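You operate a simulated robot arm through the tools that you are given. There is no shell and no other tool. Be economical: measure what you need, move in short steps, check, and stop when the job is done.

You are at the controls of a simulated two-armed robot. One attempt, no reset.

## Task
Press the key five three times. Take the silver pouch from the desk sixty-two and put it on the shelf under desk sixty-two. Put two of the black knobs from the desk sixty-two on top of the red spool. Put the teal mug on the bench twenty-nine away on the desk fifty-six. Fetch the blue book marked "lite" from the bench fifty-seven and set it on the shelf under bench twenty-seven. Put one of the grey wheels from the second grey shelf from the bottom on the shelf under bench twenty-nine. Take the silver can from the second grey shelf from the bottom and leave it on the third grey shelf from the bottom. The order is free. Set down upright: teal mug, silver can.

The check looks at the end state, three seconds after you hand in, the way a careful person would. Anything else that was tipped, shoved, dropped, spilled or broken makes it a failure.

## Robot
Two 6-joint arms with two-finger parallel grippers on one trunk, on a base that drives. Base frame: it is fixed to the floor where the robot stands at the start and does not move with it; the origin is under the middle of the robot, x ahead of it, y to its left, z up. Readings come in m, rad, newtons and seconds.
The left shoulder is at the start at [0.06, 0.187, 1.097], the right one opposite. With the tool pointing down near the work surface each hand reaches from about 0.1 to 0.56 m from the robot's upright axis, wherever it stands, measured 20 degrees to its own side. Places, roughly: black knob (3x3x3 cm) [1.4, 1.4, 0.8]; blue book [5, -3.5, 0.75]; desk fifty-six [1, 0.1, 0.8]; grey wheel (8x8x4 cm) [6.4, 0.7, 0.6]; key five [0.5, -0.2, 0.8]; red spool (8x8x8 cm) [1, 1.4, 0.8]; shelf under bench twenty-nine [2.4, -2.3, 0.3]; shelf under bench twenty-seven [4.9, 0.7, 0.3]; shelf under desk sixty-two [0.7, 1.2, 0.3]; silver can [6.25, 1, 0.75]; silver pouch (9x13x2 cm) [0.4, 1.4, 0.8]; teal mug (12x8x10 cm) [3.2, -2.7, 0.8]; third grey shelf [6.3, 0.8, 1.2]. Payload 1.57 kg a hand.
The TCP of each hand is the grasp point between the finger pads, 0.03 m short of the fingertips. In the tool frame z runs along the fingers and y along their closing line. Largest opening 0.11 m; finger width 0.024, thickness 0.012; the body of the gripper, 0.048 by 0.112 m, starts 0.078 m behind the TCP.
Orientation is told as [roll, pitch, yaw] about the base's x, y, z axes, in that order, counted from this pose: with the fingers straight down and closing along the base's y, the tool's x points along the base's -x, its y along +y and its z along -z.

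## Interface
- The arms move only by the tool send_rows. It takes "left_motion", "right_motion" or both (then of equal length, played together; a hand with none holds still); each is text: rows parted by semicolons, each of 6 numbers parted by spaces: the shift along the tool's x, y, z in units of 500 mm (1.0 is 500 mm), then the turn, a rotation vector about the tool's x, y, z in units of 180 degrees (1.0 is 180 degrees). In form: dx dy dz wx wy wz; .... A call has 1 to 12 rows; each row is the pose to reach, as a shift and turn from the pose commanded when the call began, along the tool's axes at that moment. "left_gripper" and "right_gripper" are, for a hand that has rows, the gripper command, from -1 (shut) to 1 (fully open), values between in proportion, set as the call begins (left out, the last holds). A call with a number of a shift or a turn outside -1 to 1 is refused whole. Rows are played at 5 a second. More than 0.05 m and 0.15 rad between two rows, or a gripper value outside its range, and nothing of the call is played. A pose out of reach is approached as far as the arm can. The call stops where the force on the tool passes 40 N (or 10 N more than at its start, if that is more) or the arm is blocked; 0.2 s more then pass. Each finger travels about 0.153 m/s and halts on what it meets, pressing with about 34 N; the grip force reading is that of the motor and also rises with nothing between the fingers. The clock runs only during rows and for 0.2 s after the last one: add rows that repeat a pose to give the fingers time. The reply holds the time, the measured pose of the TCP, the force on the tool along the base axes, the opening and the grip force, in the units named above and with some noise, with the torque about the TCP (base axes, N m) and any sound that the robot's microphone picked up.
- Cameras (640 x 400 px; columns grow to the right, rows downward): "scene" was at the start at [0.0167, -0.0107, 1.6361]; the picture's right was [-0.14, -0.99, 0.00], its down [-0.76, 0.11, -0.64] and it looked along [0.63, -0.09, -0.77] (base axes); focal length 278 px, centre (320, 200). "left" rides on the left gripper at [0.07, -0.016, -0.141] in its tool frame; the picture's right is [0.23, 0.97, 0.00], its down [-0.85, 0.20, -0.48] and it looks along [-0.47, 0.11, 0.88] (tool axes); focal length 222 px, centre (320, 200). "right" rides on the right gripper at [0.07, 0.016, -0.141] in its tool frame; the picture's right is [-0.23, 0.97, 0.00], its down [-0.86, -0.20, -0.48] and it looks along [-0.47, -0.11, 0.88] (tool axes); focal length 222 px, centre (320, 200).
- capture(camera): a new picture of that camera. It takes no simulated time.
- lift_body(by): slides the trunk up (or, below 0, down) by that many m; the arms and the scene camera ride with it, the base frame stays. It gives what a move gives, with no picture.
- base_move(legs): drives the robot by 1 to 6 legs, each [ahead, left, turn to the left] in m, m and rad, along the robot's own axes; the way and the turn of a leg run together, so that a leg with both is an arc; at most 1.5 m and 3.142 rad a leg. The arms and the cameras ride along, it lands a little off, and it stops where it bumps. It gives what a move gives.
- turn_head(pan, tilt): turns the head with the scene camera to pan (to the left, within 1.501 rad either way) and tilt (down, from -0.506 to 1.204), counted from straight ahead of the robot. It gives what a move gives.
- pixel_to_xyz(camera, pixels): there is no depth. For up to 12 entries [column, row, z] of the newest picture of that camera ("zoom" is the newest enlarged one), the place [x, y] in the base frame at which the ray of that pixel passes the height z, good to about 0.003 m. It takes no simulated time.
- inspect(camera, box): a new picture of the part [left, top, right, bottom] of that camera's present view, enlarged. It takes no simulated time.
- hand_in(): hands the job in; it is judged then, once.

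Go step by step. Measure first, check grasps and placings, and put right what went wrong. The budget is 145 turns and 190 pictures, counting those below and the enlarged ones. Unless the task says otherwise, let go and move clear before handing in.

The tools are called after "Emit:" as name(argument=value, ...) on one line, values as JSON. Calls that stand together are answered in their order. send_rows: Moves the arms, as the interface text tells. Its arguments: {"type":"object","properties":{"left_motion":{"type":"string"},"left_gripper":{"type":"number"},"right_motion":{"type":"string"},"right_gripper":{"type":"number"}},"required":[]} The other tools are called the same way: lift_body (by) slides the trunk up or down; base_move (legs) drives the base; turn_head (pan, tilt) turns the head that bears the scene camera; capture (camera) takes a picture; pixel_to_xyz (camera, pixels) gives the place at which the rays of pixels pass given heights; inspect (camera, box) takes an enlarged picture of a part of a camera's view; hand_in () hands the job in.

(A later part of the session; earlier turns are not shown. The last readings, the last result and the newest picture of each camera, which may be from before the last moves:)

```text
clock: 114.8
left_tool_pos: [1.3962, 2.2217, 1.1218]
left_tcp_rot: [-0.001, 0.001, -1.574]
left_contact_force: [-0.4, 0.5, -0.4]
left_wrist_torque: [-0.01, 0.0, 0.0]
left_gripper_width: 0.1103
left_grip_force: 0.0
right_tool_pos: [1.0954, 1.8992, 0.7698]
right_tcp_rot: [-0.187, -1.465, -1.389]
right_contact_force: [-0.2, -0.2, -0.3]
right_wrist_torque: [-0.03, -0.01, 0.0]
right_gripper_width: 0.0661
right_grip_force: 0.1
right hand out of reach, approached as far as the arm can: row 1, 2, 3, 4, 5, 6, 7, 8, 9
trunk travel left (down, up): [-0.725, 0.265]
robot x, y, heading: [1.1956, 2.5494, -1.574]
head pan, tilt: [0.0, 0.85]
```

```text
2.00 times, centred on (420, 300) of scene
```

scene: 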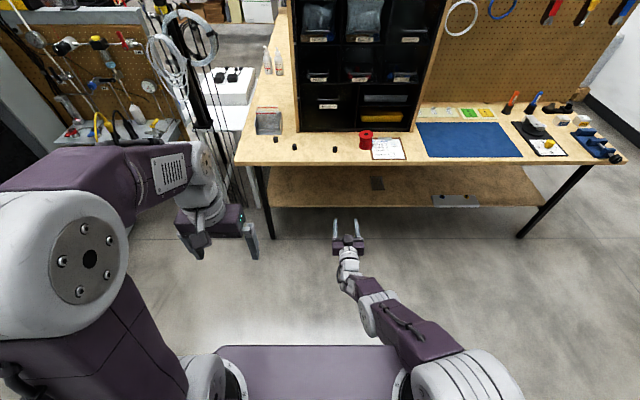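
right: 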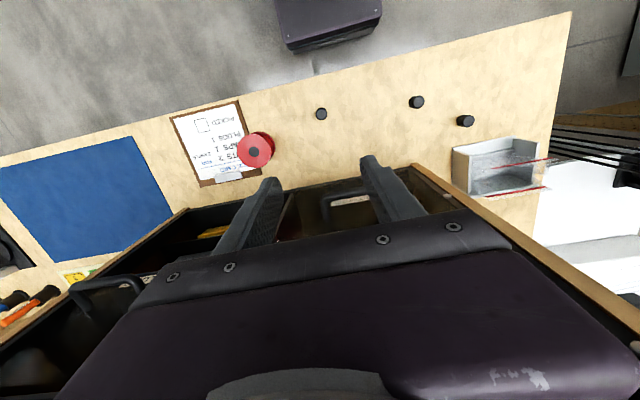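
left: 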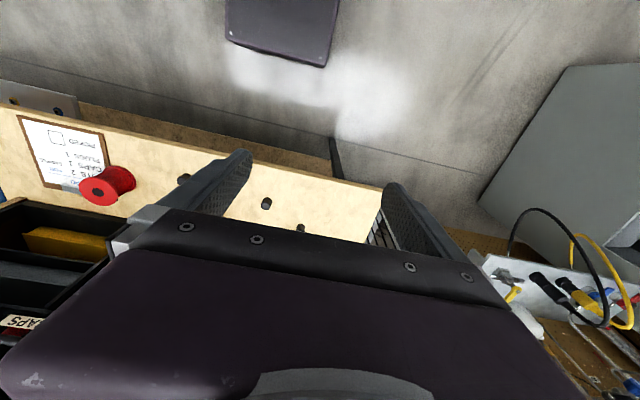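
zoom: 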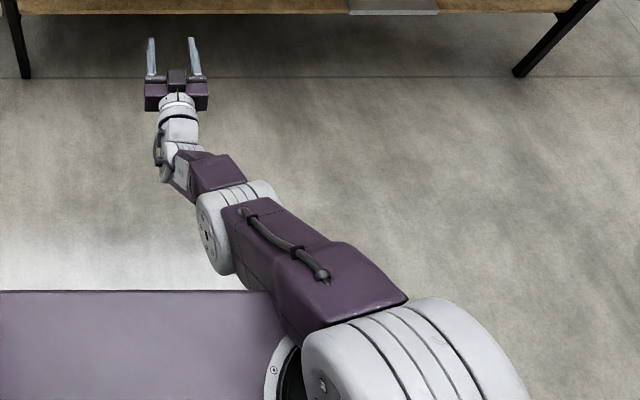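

The arm is straight, pointing down and forward. I'll rotate the hand back under so the wrist limit forces the forearm steeper, bending the elbow the right way.

Emit:
send_rows(right_motion="0 0 0 0 0.045 0;0 0 0 0 0.09 0;0 0 0 0 0.135 0;0 0 0 0 0.18 0;0 0 0 0 0.225 0;0 0 0 0 0.27 0;0 0 0 0 0.315 0;0 0 0 0 0.36 0;0 0 0 0 0.405 0;0 0 0 0 0.45 0;0 0 0 0 0.495 0;0 0 0 0 0.54 0")

Emit:
send_rows(right_motion="0 0 0 0 0.045 0;0 0 0 0 0.09 0;0 0 0 0 0.135 0;0 0 0 0 0.18 0;0 0 0 0 0.225 0;0 0 0 0 0.27 0;0 0 0 0 0.27 0")

Emit:
capture(camera="scene")

```text
clock: 117.4
left_tool_pos: [1.3962, 2.2212, 1.1231]
left_tcp_rot: [-0.001, 0.001, -1.574]
left_contact_force: [0.1, 0.6, 0.8]
left_wrist_torque: [0.02, -0.01, 0.01]
left_gripper_width: 0.11
left_grip_force: 0.1
right_tool_pos: [1.0748, 2.0263, 0.8387]
right_tcp_rot: [-0.017, 0.229, -1.576]
right_contact_force: [-1.0, 0.8, -0.2]
right_wrist_torque: [-0.07, -0.04, -0.02]
right_gripper_width: 0.0661
right_grip_force: 0.1
right hand out of reach, approached as far as the arm can: row 6, 7, 8, 9, 10, 11, 12
trunk travel left (down, up): [-0.725, 0.265]
robot x, y, heading: [1.1992, 2.5522, -1.569]
head pan, tilt: [0.0, 0.85]
```

```text
clock: 119.0
left_tool_pos: [1.3967, 2.2205, 1.1214]
left_tcp_rot: [-0.001, 0.001, -1.573]
left_contact_force: [0.5, 0.3, 0.4]
left_wrist_torque: [-0.03, 0.05, 0.02]
left_gripper_width: 0.1102
left_grip_force: 0.0
right_tool_pos: [1.0498, 2.1905, 0.8867]
right_tcp_rot: [-0.035, 1.0, -1.601]
right_contact_force: [0.0, -0.4, -1.1]
right_wrist_torque: [-0.01, 0.0, -0.03]
right_gripper_width: 0.066
right_grip_force: 0.0
right hand out of reach, approached as far as the arm can: row 1, 2, 3, 4, 5, 6, 7
trunk travel left (down, up): [-0.725, 0.265]
robot x, y, heading: [1.1933, 2.5506, -1.573]
head pan, tilt: [0.0, 0.85]
```

```text
133 pictures are left
```

scene: 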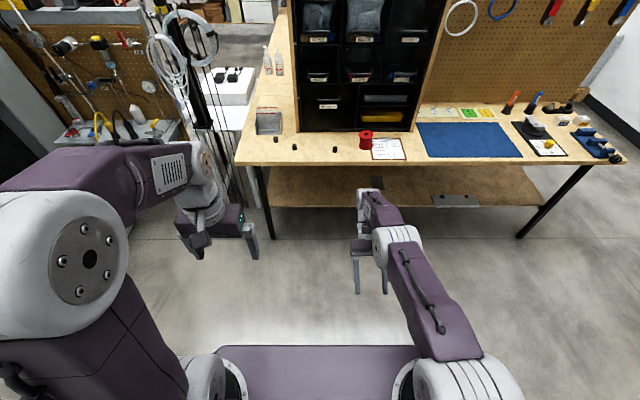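

Rows at moderate forward tilt were reached, so the branch may be free again. Rotating back to a ~30° forward tilt where the pose is reachable, to resync.

Emit:
send_rows(right_motion="0 0 0 0 -0.045 0;0 0 0 0 -0.09 0;0 0 0 0 -0.135 0;0 0 0 0 -0.18 0;0 0 0 0 -0.225 0;0 0 0 0 -0.27 0;0 0 0 0 -0.315 0;0 0 0 0 -0.36 0;0 0 0 0 -0.405 0;0 0 0 0 -0.45 0;0 0 0 0 -0.495 0;0 0 0 0 -0.54 0")

Emit:
capture(camera="scene")

```text
clock: 121.6
left_tool_pos: [1.397, 2.2209, 1.1228]
left_tcp_rot: [-0.002, -0.001, -1.575]
left_contact_force: [0.2, 0.1, -0.5]
left_wrist_torque: [0.01, 0.0, 0.0]
left_gripper_width: 0.1098
left_grip_force: 0.1
right_tool_pos: [1.0671, 2.152, 0.9147]
right_tcp_rot: [-0.028, -0.678, -1.555]
right_contact_force: [0.8, 0.0, 0.0]
right_wrist_torque: [0.0, 0.01, -0.02]
right_gripper_width: 0.066
right_grip_force: 0.1
right hand out of reach, approached as far as the arm can: row 8, 11, 12
trunk travel left (down, up): [-0.725, 0.265]
robot x, y, heading: [1.2, 2.5526, -1.573]
head pan, tilt: [0.0, 0.85]
```

```text
132 pictures are left
```

scene: 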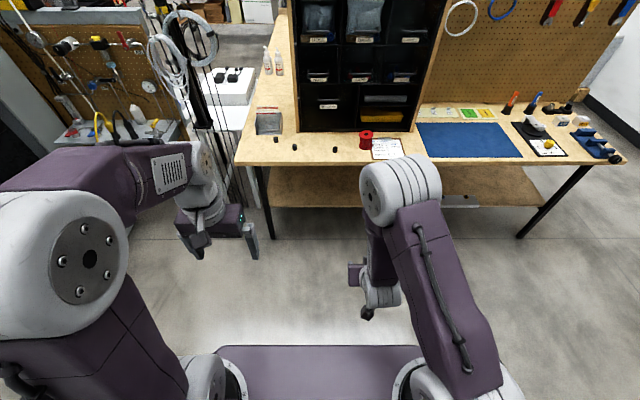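

The elbow is up again. Untilting and moving the hand back to its home-like pose.

Emit:
send_rows(right_motion="-0.029 -0.04 -0.036 0 0.036 0;-0.059 -0.08 -0.073 0 0.072 0;-0.088 -0.12 -0.109 0 0.108 0;-0.117 -0.16 -0.145 0 0.144 0;-0.147 -0.2 -0.182 0 0.18 0;-0.176 -0.24 -0.218 0 0.216 0;-0.176 -0.24 -0.218 0 0.216 0")

Emit:
capture(camera="scene")

```text
clock: 123.2
left_tool_pos: [1.397, 2.22, 1.1217]
left_tcp_rot: [-0.001, -0.001, -1.577]
left_contact_force: [0.0, 0.2, 0.2]
left_wrist_torque: [-0.01, 0.01, 0.05]
left_gripper_width: 0.1101
left_grip_force: 0.1
right_tool_pos: [0.9497, 2.1545, 1.057]
right_tcp_rot: [-0.019, -0.02, -1.574]
right_contact_force: [0.0, 0.2, 1.4]
right_wrist_torque: [-0.04, 0.01, -0.02]
right_gripper_width: 0.0662
right_grip_force: 0.2
trunk travel left (down, up): [-0.725, 0.265]
robot x, y, heading: [1.197, 2.5537, -1.569]
head pan, tilt: [0.0, 0.85]
```

```text
131 pictures are left
```

scene: 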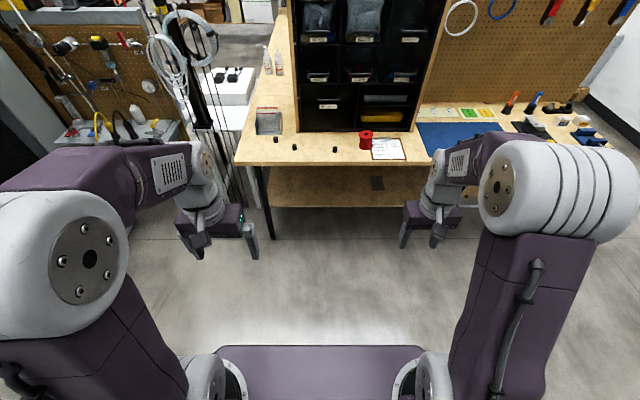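

Right arm restored to home branch. Driving up to the desk (y≈1.90), keeping everything within reach.

Emit:
base_move(legs=[[0.65, -0.02, 0]])

Emit:
turn_head(pan=0, tilt=0.95)

Emit:
capture(camera="scene")

Emit:
capture(camera="right")

```text
clock: 126.8
left_tool_pos: [1.3725, 1.5661, 1.1236]
left_tcp_rot: [-0.001, 0.0, -1.579]
left_contact_force: [0.3, 0.1, -0.5]
left_wrist_torque: [0.0, 0.0, -0.03]
left_gripper_width: 0.11
left_grip_force: 0.0
right_tool_pos: [0.9265, 1.5012, 1.0558]
right_tcp_rot: [-0.02, -0.02, -1.575]
right_contact_force: [0.0, -0.1, 0.1]
right_wrist_torque: [0.01, 0.0, -0.03]
right_gripper_width: 0.0659
right_grip_force: 0.0
trunk travel left (down, up): [-0.725, 0.265]
robot x, y, heading: [1.1731, 1.901, -1.578]
head pan, tilt: [0.0, 0.85]
```

```text
clock: 127.5
left_tool_pos: [1.3721, 1.5657, 1.1226]
left_tcp_rot: [-0.001, -0.001, -1.579]
left_contact_force: [0.1, 0.6, 0.7]
left_wrist_torque: [0.01, 0.0, -0.01]
left_gripper_width: 0.1099
left_grip_force: 0.1
right_tool_pos: [0.9269, 1.5008, 1.0558]
right_tcp_rot: [-0.02, -0.02, -1.574]
right_contact_force: [-0.5, 0.0, 0.0]
right_wrist_torque: [-0.02, 0.0, 0.01]
right_gripper_width: 0.066
right_grip_force: 0.0
trunk travel left (down, up): [-0.725, 0.265]
robot x, y, heading: [1.1742, 1.8983, -1.575]
head pan, tilt: [0.0, 0.949]
```

```text
130 pictures are left
```

scene: 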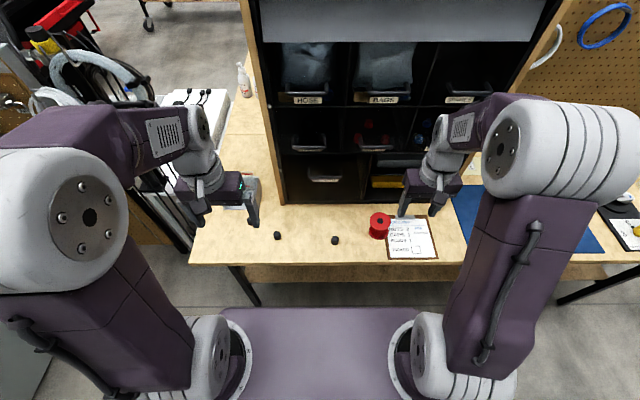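

```text
129 pictures are left
```

right: 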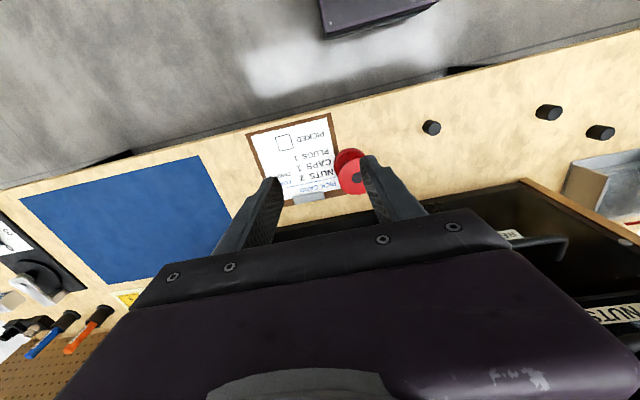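

Measuring knob 1 again at scene (335,238) and right (431,127), then moving the hand above it.

Emit:
pixel_to_xyz(camera="scene", pixels=[[335, 239, 0.78], [277, 235, 0.78], [380, 218, 0.84]])

Emit:
pixel_to_xyz(camera="right", pixels=[[431, 128, 0.78], [548, 113, 0.78]])

Emit:
send_rows(right_motion="-0.016 0.054 0.05 0 0 0;-0.032 0.108 0.1 0 0 0;-0.048 0.162 0.15 0 0 0;-0.064 0.216 0.2 0 0 0;-0.08 0.27 0.25 0 0 0;-0.096 0.324 0.3 0 0 0;-0.112 0.378 0.35 0 0 0;-0.112 0.378 0.35 0 0 0")

Emit:
capture(camera="right")

```text
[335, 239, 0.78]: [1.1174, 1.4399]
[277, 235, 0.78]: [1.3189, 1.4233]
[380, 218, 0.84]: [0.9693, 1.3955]
```

```text
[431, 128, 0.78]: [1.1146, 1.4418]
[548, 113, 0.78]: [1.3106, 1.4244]
```

```text
clock: 129.3
left_tool_pos: [1.3718, 1.5658, 1.1231]
left_tcp_rot: [-0.001, -0.002, -1.578]
left_contact_force: [0.3, 0.2, 0.5]
left_wrist_torque: [0.0, 0.0, -0.02]
left_gripper_width: 0.1101
left_grip_force: 0.2
right_tool_pos: [1.1125, 1.4409, 0.8805]
right_tcp_rot: [-0.02, -0.018, -1.576]
right_contact_force: [-0.2, -0.3, -0.4]
right_wrist_torque: [-0.04, -0.04, 0.01]
right_gripper_width: 0.0661
right_grip_force: 0.2
trunk travel left (down, up): [-0.725, 0.265]
robot x, y, heading: [1.1733, 1.899, -1.579]
head pan, tilt: [0.0, 0.949]
```

```text
128 pictures are left
```

right: 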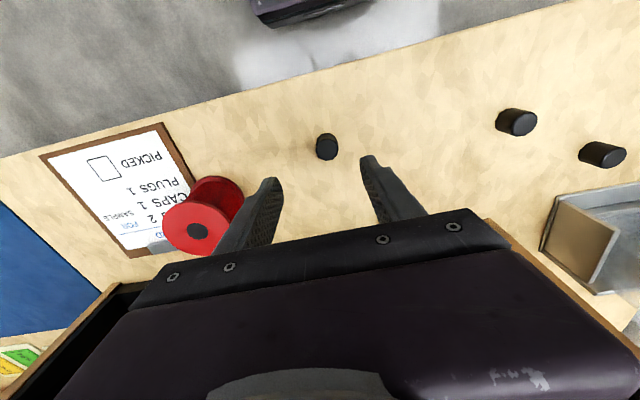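

Knob at right (327,147). Checking its position once more from here along with the spool top (197,231).

Emit:
pixel_to_xyz(camera="right", pixels=[[327, 147, 0.776], [197, 231, 0.84], [197, 231, 0.85], [517, 122, 0.776], [163, 218, 0.84], [232, 226, 0.84]])

```text
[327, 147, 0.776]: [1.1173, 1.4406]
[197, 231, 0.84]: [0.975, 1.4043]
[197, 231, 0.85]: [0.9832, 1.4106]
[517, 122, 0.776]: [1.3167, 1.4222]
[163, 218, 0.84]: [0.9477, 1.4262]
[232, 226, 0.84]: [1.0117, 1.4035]
```

Knob at (1.117,1.441). Shifting 5 mm and descending to grip.

Emit:
send_rows(right_motion="0 0.009 0.06 0 0 0;0 0.009 0.12 0 0 0;0 0.009 0.16 0 0 0;0 0.009 0.168 0 0 0")

Emit:
send_rows(right_motion="0 0 0 0 0 0;0 0 0 0 0 0;0 0 0 0 0 0", right_gripper=-1)

Emit:
send_rows(right_motion="0 0 -0.09 0 0 0;0 0 -0.18 0 0 0;0 0 -0.26 0 0 0;0 0 -0.26 0 0 0")

Emit:
capture(camera="right")

```text
clock: 130.3
left_tool_pos: [1.3723, 1.5657, 1.122]
left_tcp_rot: [-0.001, 0.001, -1.577]
left_contact_force: [-0.6, -0.1, 0.6]
left_wrist_torque: [0.01, 0.02, 0.04]
left_gripper_width: 0.1101
left_grip_force: 0.0
right_tool_pos: [1.1153, 1.4376, 0.794]
right_tcp_rot: [-0.018, -0.02, -1.574]
right_contact_force: [0.2, -0.3, 0.5]
right_wrist_torque: [0.04, -0.02, -0.03]
right_gripper_width: 0.0662
right_grip_force: 0.0
trunk travel left (down, up): [-0.725, 0.265]
robot x, y, heading: [1.1706, 1.8948, -1.571]
head pan, tilt: [0.0, 0.949]
```

```text
clock: 131.1
left_tool_pos: [1.3738, 1.5648, 1.1229]
left_tcp_rot: [0.002, 0.0, -1.577]
left_contact_force: [-0.3, -0.2, 0.3]
left_wrist_torque: [0.01, 0.05, -0.05]
left_gripper_width: 0.1101
left_grip_force: 0.1
right_tool_pos: [1.1151, 1.4383, 0.7949]
right_tcp_rot: [-0.018, -0.02, -1.574]
right_contact_force: [0.3, -0.5, 0.3]
right_wrist_torque: [-0.01, 0.02, 0.01]
right_gripper_width: 0.0224
right_grip_force: 34.2
trunk travel left (down, up): [-0.725, 0.265]
robot x, y, heading: [1.1692, 1.8977, -1.575]
head pan, tilt: [0.0, 0.949]
```

```text
clock: 132.1
left_tool_pos: [1.3717, 1.566, 1.1228]
left_tcp_rot: [0.0, 0.002, -1.579]
left_contact_force: [-0.5, 0.2, 1.0]
left_wrist_torque: [0.01, -0.02, 0.0]
left_gripper_width: 0.11
left_grip_force: 0.0
right_tool_pos: [1.1172, 1.4399, 0.9241]
right_tcp_rot: [-0.018, -0.016, -1.575]
right_contact_force: [-0.2, -0.2, -0.2]
right_wrist_torque: [-0.01, 0.0, 0.0]
right_gripper_width: 0.0227
right_grip_force: 34.0
trunk travel left (down, up): [-0.725, 0.265]
robot x, y, heading: [1.1696, 1.8969, -1.576]
head pan, tilt: [0.0, 0.949]
```

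```text
127 pictures are left
```

right: 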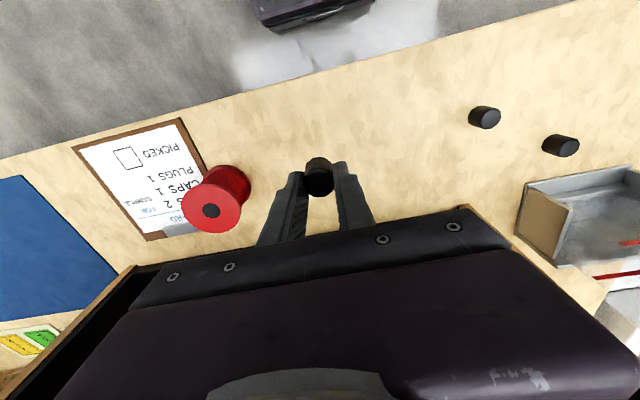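

Knob held (22.5 mm). Moving above the spool, for the rear spot at y≈1.382.

Emit:
send_rows(right_motion="-0.029 -0.073 0 0 0 0;-0.058 -0.146 0 0 0 0;-0.087 -0.219 0 0 0 0;-0.116 -0.292 0 0 0 0;-0.116 -0.292 0 0 0 0")

Emit:
capture(camera="right")

Emit:
inspect(camera="scene", box=[330, 180, 450, 260])

```text
clock: 133.3
left_tool_pos: [1.3732, 1.5646, 1.1233]
left_tcp_rot: [-0.002, 0.001, -1.577]
left_contact_force: [-0.6, -0.2, -0.6]
left_wrist_torque: [0.01, -0.01, -0.01]
left_gripper_width: 0.11
left_grip_force: 0.0
right_tool_pos: [0.9719, 1.3851, 0.9296]
right_tcp_rot: [-0.02, -0.019, -1.575]
right_contact_force: [0.6, -0.6, -1.0]
right_wrist_torque: [0.01, 0.05, -0.03]
right_gripper_width: 0.0225
right_grip_force: 33.6
trunk travel left (down, up): [-0.725, 0.265]
robot x, y, heading: [1.1688, 1.8989, -1.577]
head pan, tilt: [0.0, 0.949]
```

```text
126 pictures are left
```

right: 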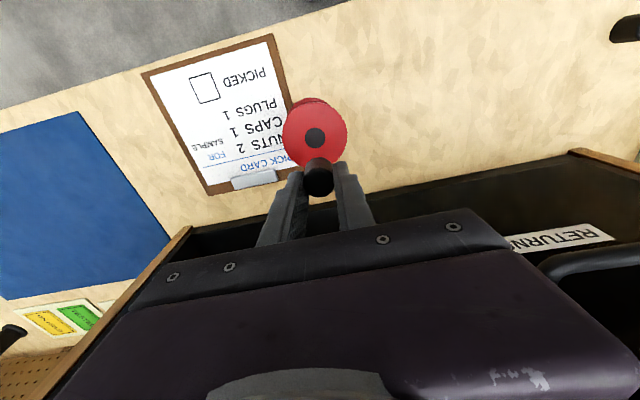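

```text
5.00 times, centred on (390, 220) of scene
```

zoom: 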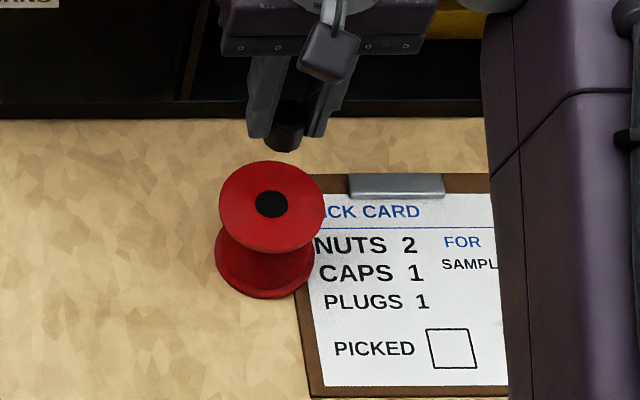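

Emit:
pixel_to_xyz(camera="right", pixels=[[314, 138, 0.81], [314, 138, 0.82], [314, 138, 0.83], [314, 138, 0.84], [283, 138, 0.83], [348, 136, 0.83]])

Emit:
pixel_to_xyz(camera="zoom", pixels=[[271, 205, 0.81], [271, 205, 0.82], [271, 205, 0.83], [271, 205, 0.84], [219, 208, 0.83], [325, 205, 0.83]])

```text
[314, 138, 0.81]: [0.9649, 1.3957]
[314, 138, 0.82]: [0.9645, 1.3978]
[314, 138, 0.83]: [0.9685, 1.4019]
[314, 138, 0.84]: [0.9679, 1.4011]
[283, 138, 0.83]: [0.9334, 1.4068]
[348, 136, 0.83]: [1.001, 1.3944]
```

```text
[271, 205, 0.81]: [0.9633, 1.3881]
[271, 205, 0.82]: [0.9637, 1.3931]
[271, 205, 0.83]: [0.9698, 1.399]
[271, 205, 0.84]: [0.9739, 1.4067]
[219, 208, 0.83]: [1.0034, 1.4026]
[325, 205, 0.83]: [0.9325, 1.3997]
```

Spool top centre (0.968,1.401), z≈0.835. Lowering the first knob onto the rear half.

Emit:
send_rows(right_motion="0 -0.007 0.05 0 0 0;0 -0.007 0.1 0 0 0;0 -0.007 0.108 0 0 0;0 -0.007 0.113 0 0 0;0 -0.007 0.116 0 0 0")

Emit:
inspect(camera="scene", box=[330, 180, 450, 260])

Emit:
inspect(camera="right", box=[240, 80, 400, 220])

```text
clock: 134.5
left_tool_pos: [1.3714, 1.5662, 1.1225]
left_tcp_rot: [0.0, 0.001, -1.576]
left_contact_force: [0.0, 0.2, -0.1]
left_wrist_torque: [0.0, -0.01, 0.02]
left_gripper_width: 0.1101
left_grip_force: 0.0
right_tool_pos: [0.9668, 1.3841, 0.8716]
right_tcp_rot: [-0.019, -0.019, -1.574]
right_contact_force: [-0.5, -0.4, 0.0]
right_wrist_torque: [-0.04, 0.03, 0.01]
right_gripper_width: 0.0224
right_grip_force: 34.3
trunk travel left (down, up): [-0.725, 0.265]
robot x, y, heading: [1.1706, 1.8976, -1.574]
head pan, tilt: [0.0, 0.949]
```

```text
5.00 times, centred on (390, 220) of scene
```

zoom: 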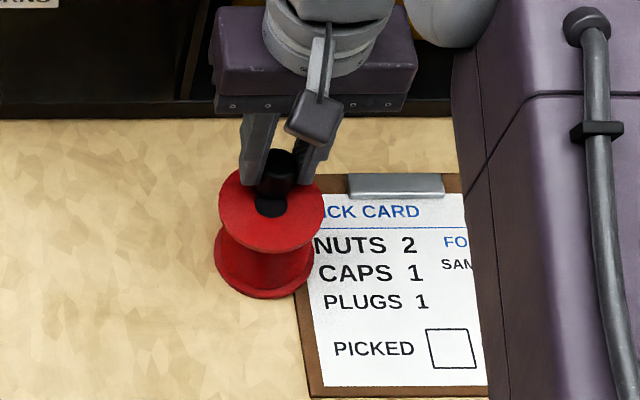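

```text
2.86 times, centred on (320, 150) of right
```

zoom: 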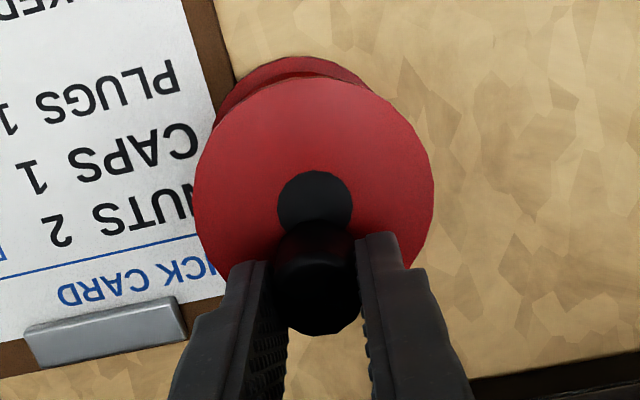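

Knob is over the rear of the flange, a few mm above. Lowering in 1 mm rows to contact.

Emit:
send_rows(right_motion="0 0 0.002 0 0 0;0 0 0.004 0 0 0;0 0 0.006 0 0 0;0 0 0.008 0 0 0")

```text
clock: 135.5
left_tool_pos: [1.3725, 1.5663, 1.1231]
left_tcp_rot: [-0.001, -0.003, -1.578]
left_contact_force: [-0.6, -0.2, 0.6]
left_wrist_torque: [0.02, 0.01, -0.02]
left_gripper_width: 0.11
left_grip_force: 0.1
right_tool_pos: [0.9664, 1.383, 0.8692]
right_tcp_rot: [-0.018, -0.022, -1.575]
right_contact_force: [-0.4, -1.7, 15.1]
right_wrist_torque: [-0.04, 0.2, 0.01]
right_gripper_width: 0.0225
right_grip_force: 34.0
trunk travel left (down, up): [-0.725, 0.265]
robot x, y, heading: [1.1722, 1.8986, -1.572]
head pan, tilt: [0.0, 0.949]
```

Contact (15 N). Easing up 1 mm, opening partway and rising.

Emit:
send_rows(right_motion="0 0 -0.003 0 0 0;0 0 -0.003 0 0 0")

Emit:
send_rows(right_motion="0 0 0 0 0 0;0 0 0 0 0 0;0 0 0 0 0 0", right_gripper=-0.1)

Emit:
send_rows(right_motion="0 0 -0.05 0 0 0;0 0 -0.14 0 0 0;0 0 -0.2 0 0 0;0 0 -0.2 0 0 0")

Emit:
capture(camera="right")

```text
clock: 136.1
left_tool_pos: [1.3727, 1.5666, 1.1222]
left_tcp_rot: [-0.003, -0.002, -1.574]
left_contact_force: [1.7, 0.0, 0.3]
left_wrist_torque: [0.0, -0.04, 0.01]
left_gripper_width: 0.11
left_grip_force: 0.1
right_tool_pos: [0.9667, 1.3848, 0.8682]
right_tcp_rot: [-0.02, -0.02, -1.573]
right_contact_force: [0.1, -3.2, 8.4]
right_wrist_torque: [-0.1, 0.05, 0.01]
right_gripper_width: 0.0228
right_grip_force: 34.2
trunk travel left (down, up): [-0.725, 0.265]
robot x, y, heading: [1.1735, 1.8982, -1.58]
head pan, tilt: [0.0, 0.949]
```

```text
clock: 136.9
left_tool_pos: [1.3718, 1.5654, 1.1232]
left_tcp_rot: [0.0, 0.001, -1.577]
left_contact_force: [0.1, -0.3, -0.7]
left_wrist_torque: [-0.03, -0.02, 0.0]
left_gripper_width: 0.11
left_grip_force: 0.0
right_tool_pos: [0.9659, 1.384, 0.8691]
right_tcp_rot: [-0.018, -0.021, -1.577]
right_contact_force: [-0.1, 0.0, -0.3]
right_wrist_torque: [0.0, 0.0, 0.01]
right_gripper_width: 0.0491
right_grip_force: 0.1
trunk travel left (down, up): [-0.725, 0.265]
robot x, y, heading: [1.17, 1.8979, -1.575]
head pan, tilt: [0.0, 0.949]
```

```text
clock: 137.9
left_tool_pos: [1.3725, 1.5656, 1.1221]
left_tcp_rot: [0.001, 0.001, -1.577]
left_contact_force: [1.2, 0.2, -0.1]
left_wrist_torque: [0.02, 0.0, -0.01]
left_gripper_width: 0.1099
left_grip_force: 0.0
right_tool_pos: [0.9715, 1.3839, 0.9692]
right_tcp_rot: [-0.019, -0.018, -1.577]
right_contact_force: [0.5, -0.8, 0.4]
right_wrist_torque: [0.03, 0.0, 0.01]
right_gripper_width: 0.0494
right_grip_force: 0.1
trunk travel left (down, up): [-0.725, 0.265]
robot x, y, heading: [1.1694, 1.8991, -1.573]
head pan, tilt: [0.0, 0.949]
```

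```text
122 pictures are left
```

right: 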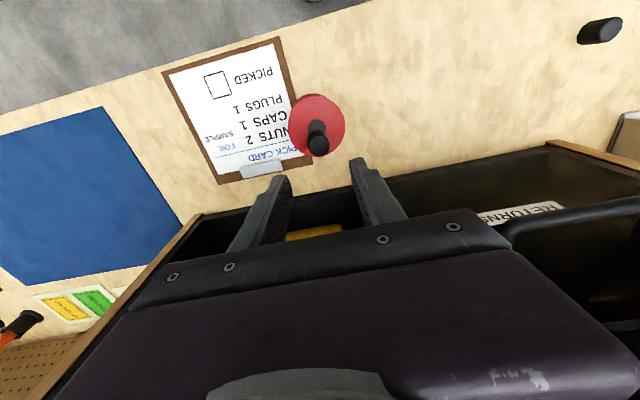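

First knob stands on the spool. Strafing left 0.2 m with the hand high to reach the second knob.

Emit:
base_move(legs=[[0, 0.2, 0]])

Emit:
capture(camera="right")

Emit:
capture(camera="scene")

```text
clock: 139.5
left_tool_pos: [1.5718, 1.5649, 1.1234]
left_tcp_rot: [0.0, 0.001, -1.575]
left_contact_force: [0.7, 0.2, 0.1]
left_wrist_torque: [0.0, 0.04, 0.01]
left_gripper_width: 0.11
left_grip_force: 0.0
right_tool_pos: [1.1708, 1.3836, 0.9682]
right_tcp_rot: [-0.017, -0.02, -1.574]
right_contact_force: [-0.2, 0.3, -0.4]
right_wrist_torque: [-0.01, 0.02, 0.0]
right_gripper_width: 0.0494
right_grip_force: 0.1
trunk travel left (down, up): [-0.725, 0.265]
robot x, y, heading: [1.3732, 1.8983, -1.578]
head pan, tilt: [0.0, 0.949]
```

```text
121 pictures are left
```

right: 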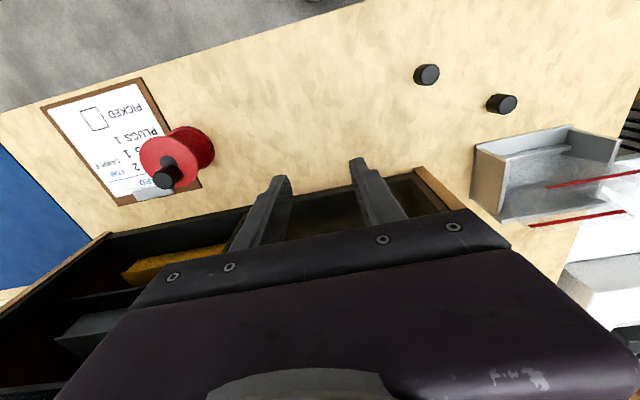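

```text
120 pictures are left
```

scene: 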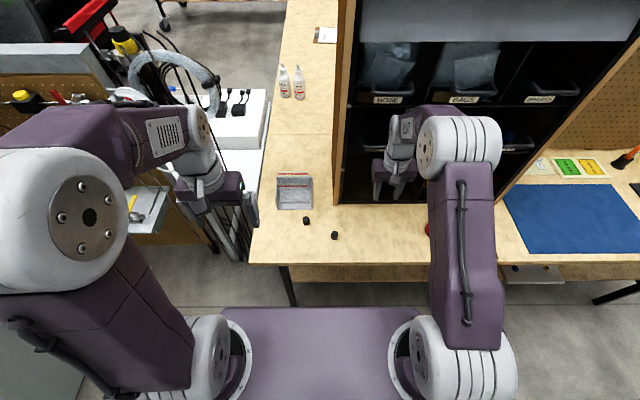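

Knob 2 at right (427,74) / scene (334,235). Measuring.

Emit:
pixel_to_xyz(camera="right", pixels=[[427, 76, 0.776]])

Emit:
pixel_to_xyz(camera="scene", pixels=[[334.5, 236, 0.776]])

```text
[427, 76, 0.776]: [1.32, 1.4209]
```

```text
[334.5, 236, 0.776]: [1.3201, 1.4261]
```

Moving over knob 2 and lowering to z≈0.88, then verifying.

Emit:
send_rows(right_motion="0.02 0.074 0 0 0 0;0.04 0.148 0.04 0 0 0;0.06 0.222 0.08 0 0 0;0.08 0.294 0.13 0 0 0;0.08 0.294 0.18 0 0 0;0.08 0.294 0.18 0 0 0")

Emit:
capture(camera="right")

Emit:
pixel_to_xyz(camera="right", pixels=[[320, 147, 0.776], [327, 147, 0.776], [334, 147, 0.776], [327, 140, 0.776], [327, 154, 0.776]])

```text
clock: 140.9
left_tool_pos: [1.5737, 1.565, 1.1243]
left_tcp_rot: [-0.001, -0.001, -1.577]
left_contact_force: [-0.6, -0.2, 0.0]
left_wrist_torque: [0.0, 0.05, 0.01]
left_gripper_width: 0.1098
left_grip_force: 0.0
right_tool_pos: [1.3175, 1.4209, 0.8753]
right_tcp_rot: [-0.019, -0.019, -1.575]
right_contact_force: [0.2, 0.0, 0.6]
right_wrist_torque: [0.01, 0.0, 0.02]
right_gripper_width: 0.0495
right_grip_force: 0.1
trunk travel left (down, up): [-0.725, 0.265]
robot x, y, heading: [1.3761, 1.899, -1.575]
head pan, tilt: [0.0, 0.949]
```

```text
119 pictures are left
```

right: 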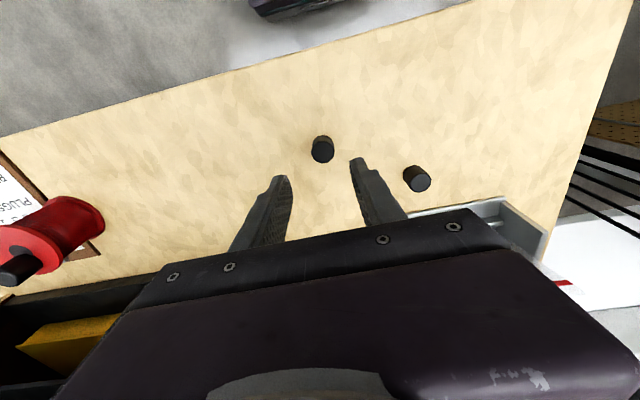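

```text
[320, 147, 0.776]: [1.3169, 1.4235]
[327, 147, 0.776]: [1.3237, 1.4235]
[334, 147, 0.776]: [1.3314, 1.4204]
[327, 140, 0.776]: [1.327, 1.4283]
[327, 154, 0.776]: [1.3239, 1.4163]
```

Aligned within 2 mm. Descending, gripping, lifting.

Emit:
send_rows(right_motion="0.002 0.002 0.06 0 0 0;0.002 0.002 0.12 0 0 0;0.002 0.002 0.152 0 0 0;0.002 0.002 0.161 0 0 0")

Emit:
send_rows(right_motion="0 0 0 0 0 0;0 0 0 0 0 0;0 0 0 0 0 0", right_gripper=-1)

Emit:
send_rows(right_motion="0 0 -0.09 0 0 0;0 0 -0.18 0 0 0;0 0 -0.27 0 0 0;0 0 -0.34 0 0 0;0 0 -0.34 0 0 0")

Emit:
capture(camera="right")

```text
clock: 141.9
left_tool_pos: [1.5721, 1.5647, 1.1222]
left_tcp_rot: [0.002, -0.002, -1.575]
left_contact_force: [0.1, 0.1, 0.1]
left_wrist_torque: [0.01, 0.0, 0.01]
left_gripper_width: 0.1101
left_grip_force: 0.1
right_tool_pos: [1.3143, 1.4192, 0.794]
right_tcp_rot: [-0.02, -0.02, -1.575]
right_contact_force: [-0.1, 0.1, -0.5]
right_wrist_torque: [-0.01, 0.0, -0.01]
right_gripper_width: 0.0497
right_grip_force: 0.1
trunk travel left (down, up): [-0.725, 0.265]
robot x, y, heading: [1.3728, 1.8985, -1.577]
head pan, tilt: [0.0, 0.949]
```

```text
clock: 142.7
left_tool_pos: [1.5732, 1.5646, 1.1229]
left_tcp_rot: [0.001, -0.001, -1.576]
left_contact_force: [1.1, -1.1, 0.6]
left_wrist_torque: [-0.01, 0.02, 0.02]
left_gripper_width: 0.1099
left_grip_force: 0.0
right_tool_pos: [1.315, 1.4185, 0.794]
right_tcp_rot: [-0.02, -0.02, -1.573]
right_contact_force: [0.0, 0.0, 1.6]
right_wrist_torque: [-0.01, -0.03, -0.03]
right_gripper_width: 0.0227
right_grip_force: 34.0
trunk travel left (down, up): [-0.725, 0.265]
robot x, y, heading: [1.3703, 1.8978, -1.579]
head pan, tilt: [0.0, 0.949]
```

```text
clock: 143.9
left_tool_pos: [1.5719, 1.5642, 1.1232]
left_tcp_rot: [-0.001, 0.0, -1.576]
left_contact_force: [0.4, 0.6, -0.7]
left_wrist_torque: [-0.01, 0.01, 0.02]
left_gripper_width: 0.1099
left_grip_force: 0.1
right_tool_pos: [1.3191, 1.4226, 0.9646]
right_tcp_rot: [-0.019, -0.016, -1.571]
right_contact_force: [0.5, -0.3, 0.0]
right_wrist_torque: [-0.02, -0.01, 0.01]
right_gripper_width: 0.0227
right_grip_force: 33.9
trunk travel left (down, up): [-0.725, 0.265]
robot x, y, heading: [1.373, 1.8931, -1.576]
head pan, tilt: [0.0, 0.949]
```

```text
118 pictures are left
```

right: 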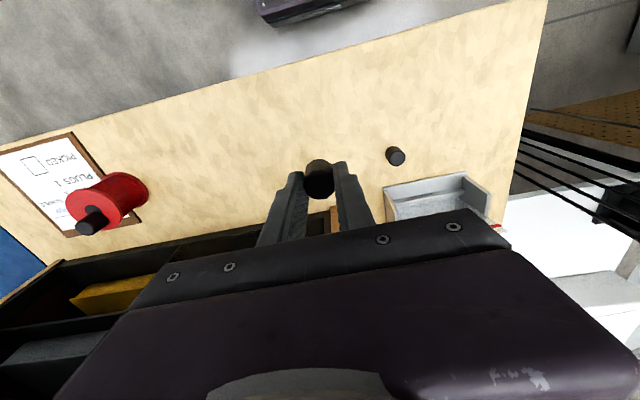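

Second knob held. Strafing back right 0.2 m.

Emit:
base_move(legs=[[0, -0.2, 0]])

Emit:
capture(camera="right")

Emit:
inspect(camera="scene", box=[330, 180, 450, 260])

```text
clock: 145.4
left_tool_pos: [1.3748, 1.5667, 1.122]
left_tcp_rot: [0.0, 0.001, -1.575]
left_contact_force: [0.5, -0.2, 0.5]
left_wrist_torque: [0.02, -0.01, 0.01]
left_gripper_width: 0.11
left_grip_force: 0.1
right_tool_pos: [1.1206, 1.4241, 0.963]
right_tcp_rot: [-0.02, -0.02, -1.575]
right_contact_force: [0.1, 0.5, -0.5]
right_wrist_torque: [-0.05, -0.02, 0.0]
right_gripper_width: 0.0226
right_grip_force: 33.8
trunk travel left (down, up): [-0.725, 0.265]
robot x, y, heading: [1.1765, 1.8935, -1.575]
head pan, tilt: [0.0, 0.949]
```

```text
117 pictures are left
```

right: 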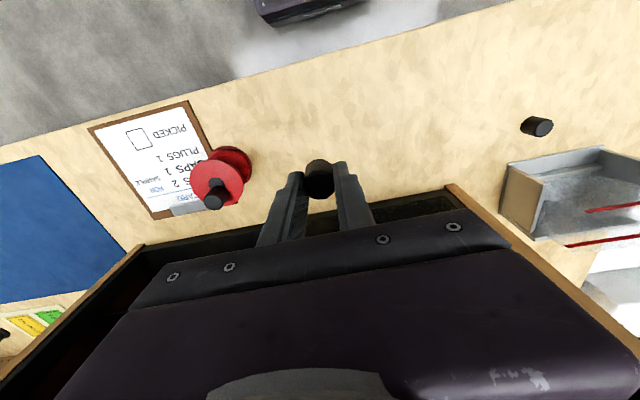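

```text
5.00 times, centred on (390, 220) of scene
```

zoom: 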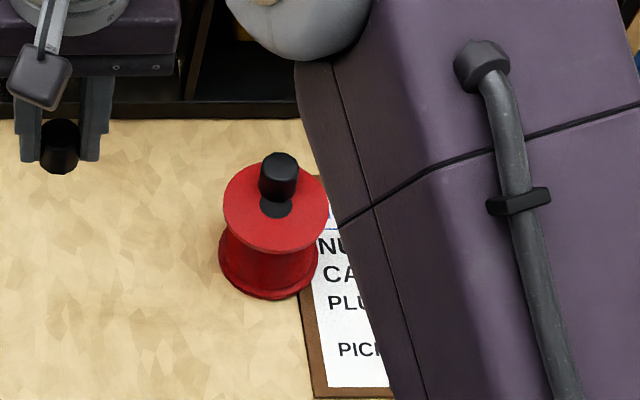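

Rear knob stands well. Locating the flange centre (zoom 276,206) and knob for the second spot.

Emit:
pixel_to_xyz(camera="zoom", pixels=[[276, 206, 0.835], [279, 164, 0.86], [278, 225, 0.835], [276, 250, 0.835]])

```text
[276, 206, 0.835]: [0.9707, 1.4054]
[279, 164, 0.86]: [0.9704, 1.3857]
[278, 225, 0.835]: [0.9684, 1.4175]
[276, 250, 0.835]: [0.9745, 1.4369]
```

Second target is (0.970,1.421). Moving over, then checking before lowering.

Emit:
send_rows(right_motion="-0.002 -0.075 0 0 0 0;-0.004 -0.15 0 0 0 0;-0.006 -0.225 0 0 0 0;-0.006 -0.3 0 0 0 0;-0.006 -0.3 0.04 0 0 0;-0.006 -0.3 0.08 0 0 0;-0.006 -0.3 0.08 0 0 0")

Emit:
capture(camera="right")

Emit:
inspect(camera="scene", box=[330, 180, 450, 260])

```text
clock: 147.1
left_tool_pos: [1.3733, 1.566, 1.1225]
left_tcp_rot: [0.0, -0.003, -1.577]
left_contact_force: [-0.3, -0.4, 0.5]
left_wrist_torque: [0.01, 0.01, -0.01]
left_gripper_width: 0.1102
left_grip_force: 0.1
right_tool_pos: [0.9696, 1.4206, 0.9275]
right_tcp_rot: [-0.02, -0.018, -1.574]
right_contact_force: [-0.7, 0.0, -0.4]
right_wrist_torque: [0.02, 0.0, 0.0]
right_gripper_width: 0.0227
right_grip_force: 34.1
trunk travel left (down, up): [-0.725, 0.265]
robot x, y, heading: [1.1738, 1.8938, -1.578]
head pan, tilt: [0.0, 0.949]
```

```text
115 pictures are left
```

right: 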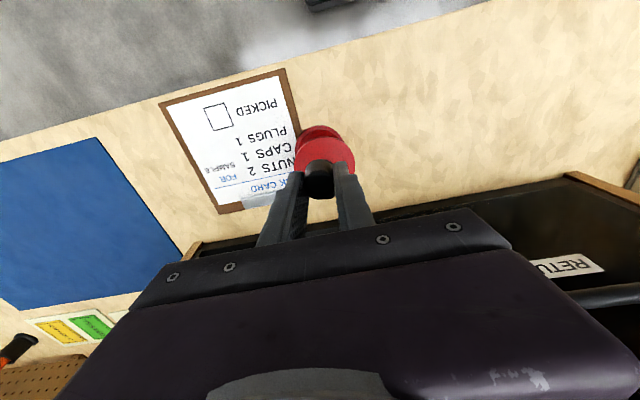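

```text
5.00 times, centred on (390, 220) of scene
```

zoom: 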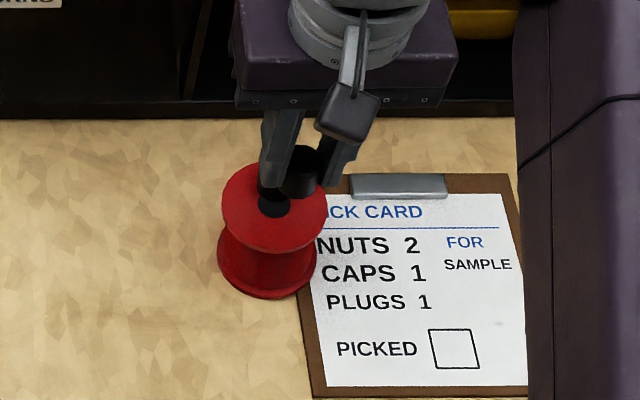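

Held knob appears at zoom (300,183), slightly right of the flange axis (275). Checking its true xy.

Emit:
pixel_to_xyz(camera="zoom", pixels=[[300, 183, 0.895], [300, 160, 0.92], [275, 205, 0.835], [274, 165, 0.86]])

```text
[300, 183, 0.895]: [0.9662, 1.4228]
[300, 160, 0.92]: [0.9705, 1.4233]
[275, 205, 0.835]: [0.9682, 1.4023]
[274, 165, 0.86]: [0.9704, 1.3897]
```

Position is right (0.968,1.423). Lowering the second knob.

Emit:
send_rows(right_motion="0 0 0.05 0 0 0;0 0 0.095 0 0 0;0 0 0.108 0 0 0;0 0 0.112 0 0 0;0 0 0.115 0 0 0;0 0 0.118 0 0 0;0 0 0.12 0 0 0")

Emit:
inspect(camera="scene", box=[350, 190, 430, 250])

```text
clock: 148.7
left_tool_pos: [1.3743, 1.5677, 1.1218]
left_tcp_rot: [0.0, -0.002, -1.577]
left_contact_force: [-0.2, -0.9, 0.2]
left_wrist_torque: [0.0, 0.0, -0.01]
left_gripper_width: 0.11
left_grip_force: 0.1
right_tool_pos: [0.9686, 1.4186, 0.8686]
right_tcp_rot: [-0.018, -0.023, -1.575]
right_contact_force: [0.1, -0.4, 11.4]
right_wrist_torque: [0.01, 0.12, -0.01]
right_gripper_width: 0.0228
right_grip_force: 34.1
trunk travel left (down, up): [-0.725, 0.265]
robot x, y, heading: [1.1754, 1.8973, -1.579]
head pan, tilt: [0.0, 0.949]
```

```text
6.67 times, centred on (390, 220) of scene
```

zoom: 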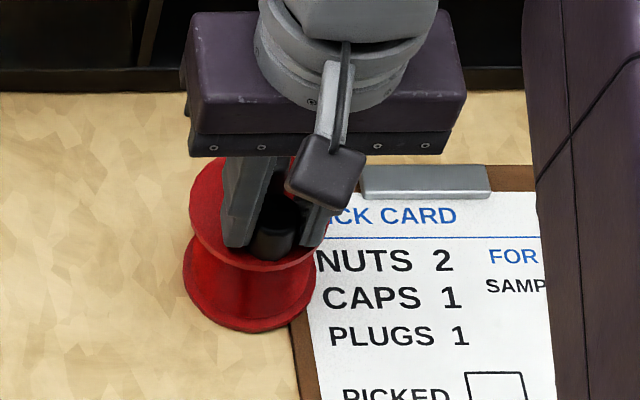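

Contact at 11 N on the flange. Easing up, opening partway and rising.

Emit:
send_rows(right_motion="0 0 -0.003 0 0 0;0 0 -0.003 0 0 0")

Emit:
send_rows(right_motion="0 0 0 0 0 0;0 0 0 0 0 0;0 0 0 0 0 0", right_gripper=-0.1)

Emit:
send_rows(right_motion="0 0 -0.05 0 0 0;0 0 -0.14 0 0 0;0 0 -0.22 0 0 0;0 0 -0.3 0 0 0;0.08 -0.02 -0.34 0 0 0;0.16 -0.04 -0.36 0 0 0;0.22 -0.06 -0.38 0 0 0")

Emit:
inspect(camera="scene", box=[330, 180, 450, 260])

```text
clock: 149.2
left_tool_pos: [1.3749, 1.5662, 1.1221]
left_tcp_rot: [-0.001, 0.001, -1.577]
left_contact_force: [0.4, -0.1, 0.1]
left_wrist_torque: [0.01, 0.01, -0.02]
left_gripper_width: 0.1099
left_grip_force: 0.1
right_tool_pos: [0.9671, 1.4207, 0.8677]
right_tcp_rot: [-0.02, -0.019, -1.574]
right_contact_force: [0.6, -2.3, 4.0]
right_wrist_torque: [-0.04, 0.03, 0.02]
right_gripper_width: 0.0227
right_grip_force: 33.7
trunk travel left (down, up): [-0.725, 0.265]
robot x, y, heading: [1.1787, 1.8957, -1.576]
head pan, tilt: [0.0, 0.949]
```

```text
clock: 150.1
left_tool_pos: [1.3749, 1.5661, 1.1218]
left_tcp_rot: [0.0, 0.0, -1.575]
left_contact_force: [-0.8, -1.0, -1.0]
left_wrist_torque: [0.01, -0.01, 0.0]
left_gripper_width: 0.1099
left_grip_force: 0.1
right_tool_pos: [0.9659, 1.4207, 0.8677]
right_tcp_rot: [-0.018, -0.02, -1.572]
right_contact_force: [-0.3, 0.8, 0.3]
right_wrist_torque: [-0.05, -0.01, -0.02]
right_gripper_width: 0.0496
right_grip_force: 0.1
trunk travel left (down, up): [-0.725, 0.265]
robot x, y, heading: [1.1724, 1.8952, -1.578]
head pan, tilt: [0.0, 0.949]
```

```text
clock: 151.7
left_tool_pos: [1.3736, 1.5668, 1.1236]
left_tcp_rot: [0.0, -0.002, -1.576]
left_contact_force: [-0.1, 1.6, 0.0]
left_wrist_torque: [-0.01, -0.01, -0.01]
left_gripper_width: 0.11
left_grip_force: 0.1
right_tool_pos: [0.9421, 1.5355, 1.0563]
right_tcp_rot: [-0.02, -0.02, -1.574]
right_contact_force: [0.2, 0.4, -0.1]
right_wrist_torque: [0.0, 0.0, 0.03]
right_gripper_width: 0.0494
right_grip_force: 0.0
trunk travel left (down, up): [-0.725, 0.265]
robot x, y, heading: [1.1726, 1.8966, -1.575]
head pan, tilt: [0.0, 0.949]
```

```text
5.00 times, centred on (390, 220) of scene
```

zoom: 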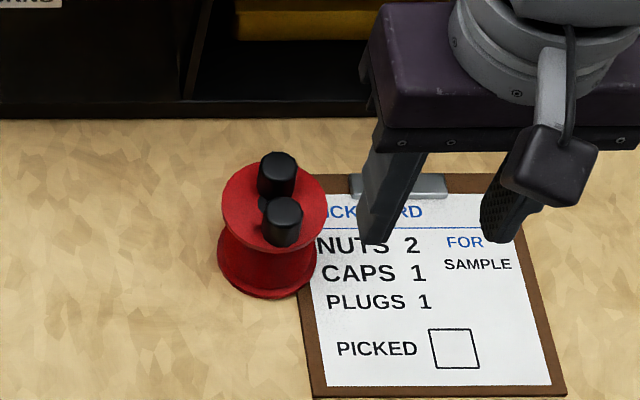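

Both knobs stand on the spool. Now heading out: back away, strafe out of the aisle, then down past desk 56, looking before going further.

Emit:
base_move(legs=[[-0.4, 0, 0], [0, -1.05, 0], [0, -1.05, 0], [1.3, 0, 0], [1.3, 0, 0]])

Emit:
turn_head(pan=0, tilt=0.5)

Emit:
capture(camera="scene")

Emit:
turn_head(pan=1.0, tilt=0.4)

Emit:
capture(camera="scene")

```text
clock: 175.6
left_tool_pos: [-0.7322, -0.5065, 1.1221]
left_tcp_rot: [0.0, 0.005, -1.592]
left_contact_force: [-0.2, -1.7, -0.2]
left_wrist_torque: [0.06, -0.01, 0.0]
left_gripper_width: 0.1105
left_grip_force: 0.1
right_tool_pos: [-1.166, -0.5344, 1.0552]
right_tcp_rot: [-0.018, -0.013, -1.59]
right_contact_force: [0.2, 0.2, 0.1]
right_wrist_torque: [0.06, -0.03, 0.01]
right_gripper_width: 0.0493
right_grip_force: 0.0
trunk travel left (down, up): [-0.725, 0.265]
robot x, y, heading: [-0.9255, -0.1632, -1.59]
head pan, tilt: [0.0, 0.949]
stopped in leg 5: the robot was blocked; the commanded pose is now the measured one
```

```text
clock: 176.5
left_tool_pos: [-0.7313, -0.501, 1.1232]
left_tcp_rot: [0.001, -0.002, -1.59]
left_contact_force: [0.2, -0.2, 0.7]
left_wrist_torque: [0.0, 0.01, 0.02]
left_gripper_width: 0.1099
left_grip_force: 0.1
right_tool_pos: [-1.1647, -0.5288, 1.057]
right_tcp_rot: [-0.02, -0.019, -1.589]
right_contact_force: [0.1, 0.4, 0.1]
right_wrist_torque: [-0.02, 0.0, -0.03]
right_gripper_width: 0.0494
right_grip_force: 0.1
trunk travel left (down, up): [-0.725, 0.265]
robot x, y, heading: [-0.9253, -0.1693, -1.593]
head pan, tilt: [0.0, 0.499]
```

```text
111 pictures are left
```

scene: 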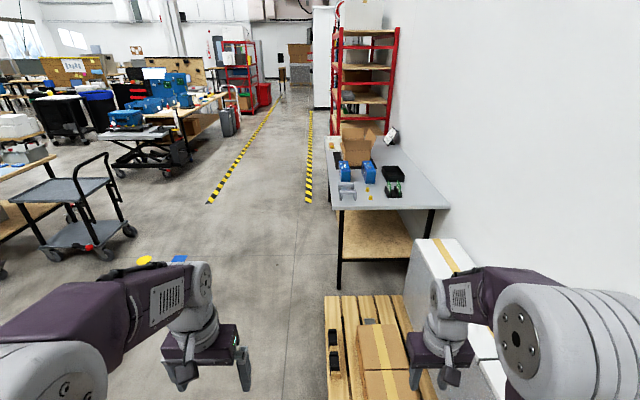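

```text
clock: 177.7
left_tool_pos: [-0.7318, -0.5028, 1.1237]
left_tcp_rot: [0.001, 0.0, -1.591]
left_contact_force: [0.0, -1.1, -0.5]
left_wrist_torque: [0.01, 0.04, 0.03]
left_gripper_width: 0.1099
left_grip_force: 0.0
right_tool_pos: [-1.1637, -0.5295, 1.0559]
right_tcp_rot: [-0.019, -0.019, -1.59]
right_contact_force: [-0.4, -0.3, -0.5]
right_wrist_torque: [0.02, 0.04, 0.03]
right_gripper_width: 0.0493
right_grip_force: 0.0
trunk travel left (down, up): [-0.725, 0.265]
robot x, y, heading: [-0.9315, -0.1649, -1.592]
head pan, tilt: [1.0, 0.4]
```

```text
110 pictures are left
```

scene: 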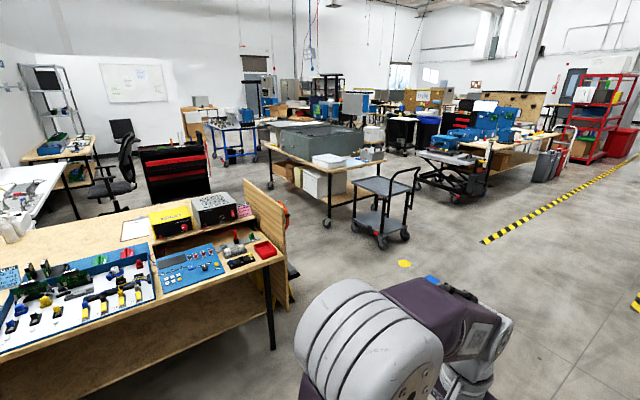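

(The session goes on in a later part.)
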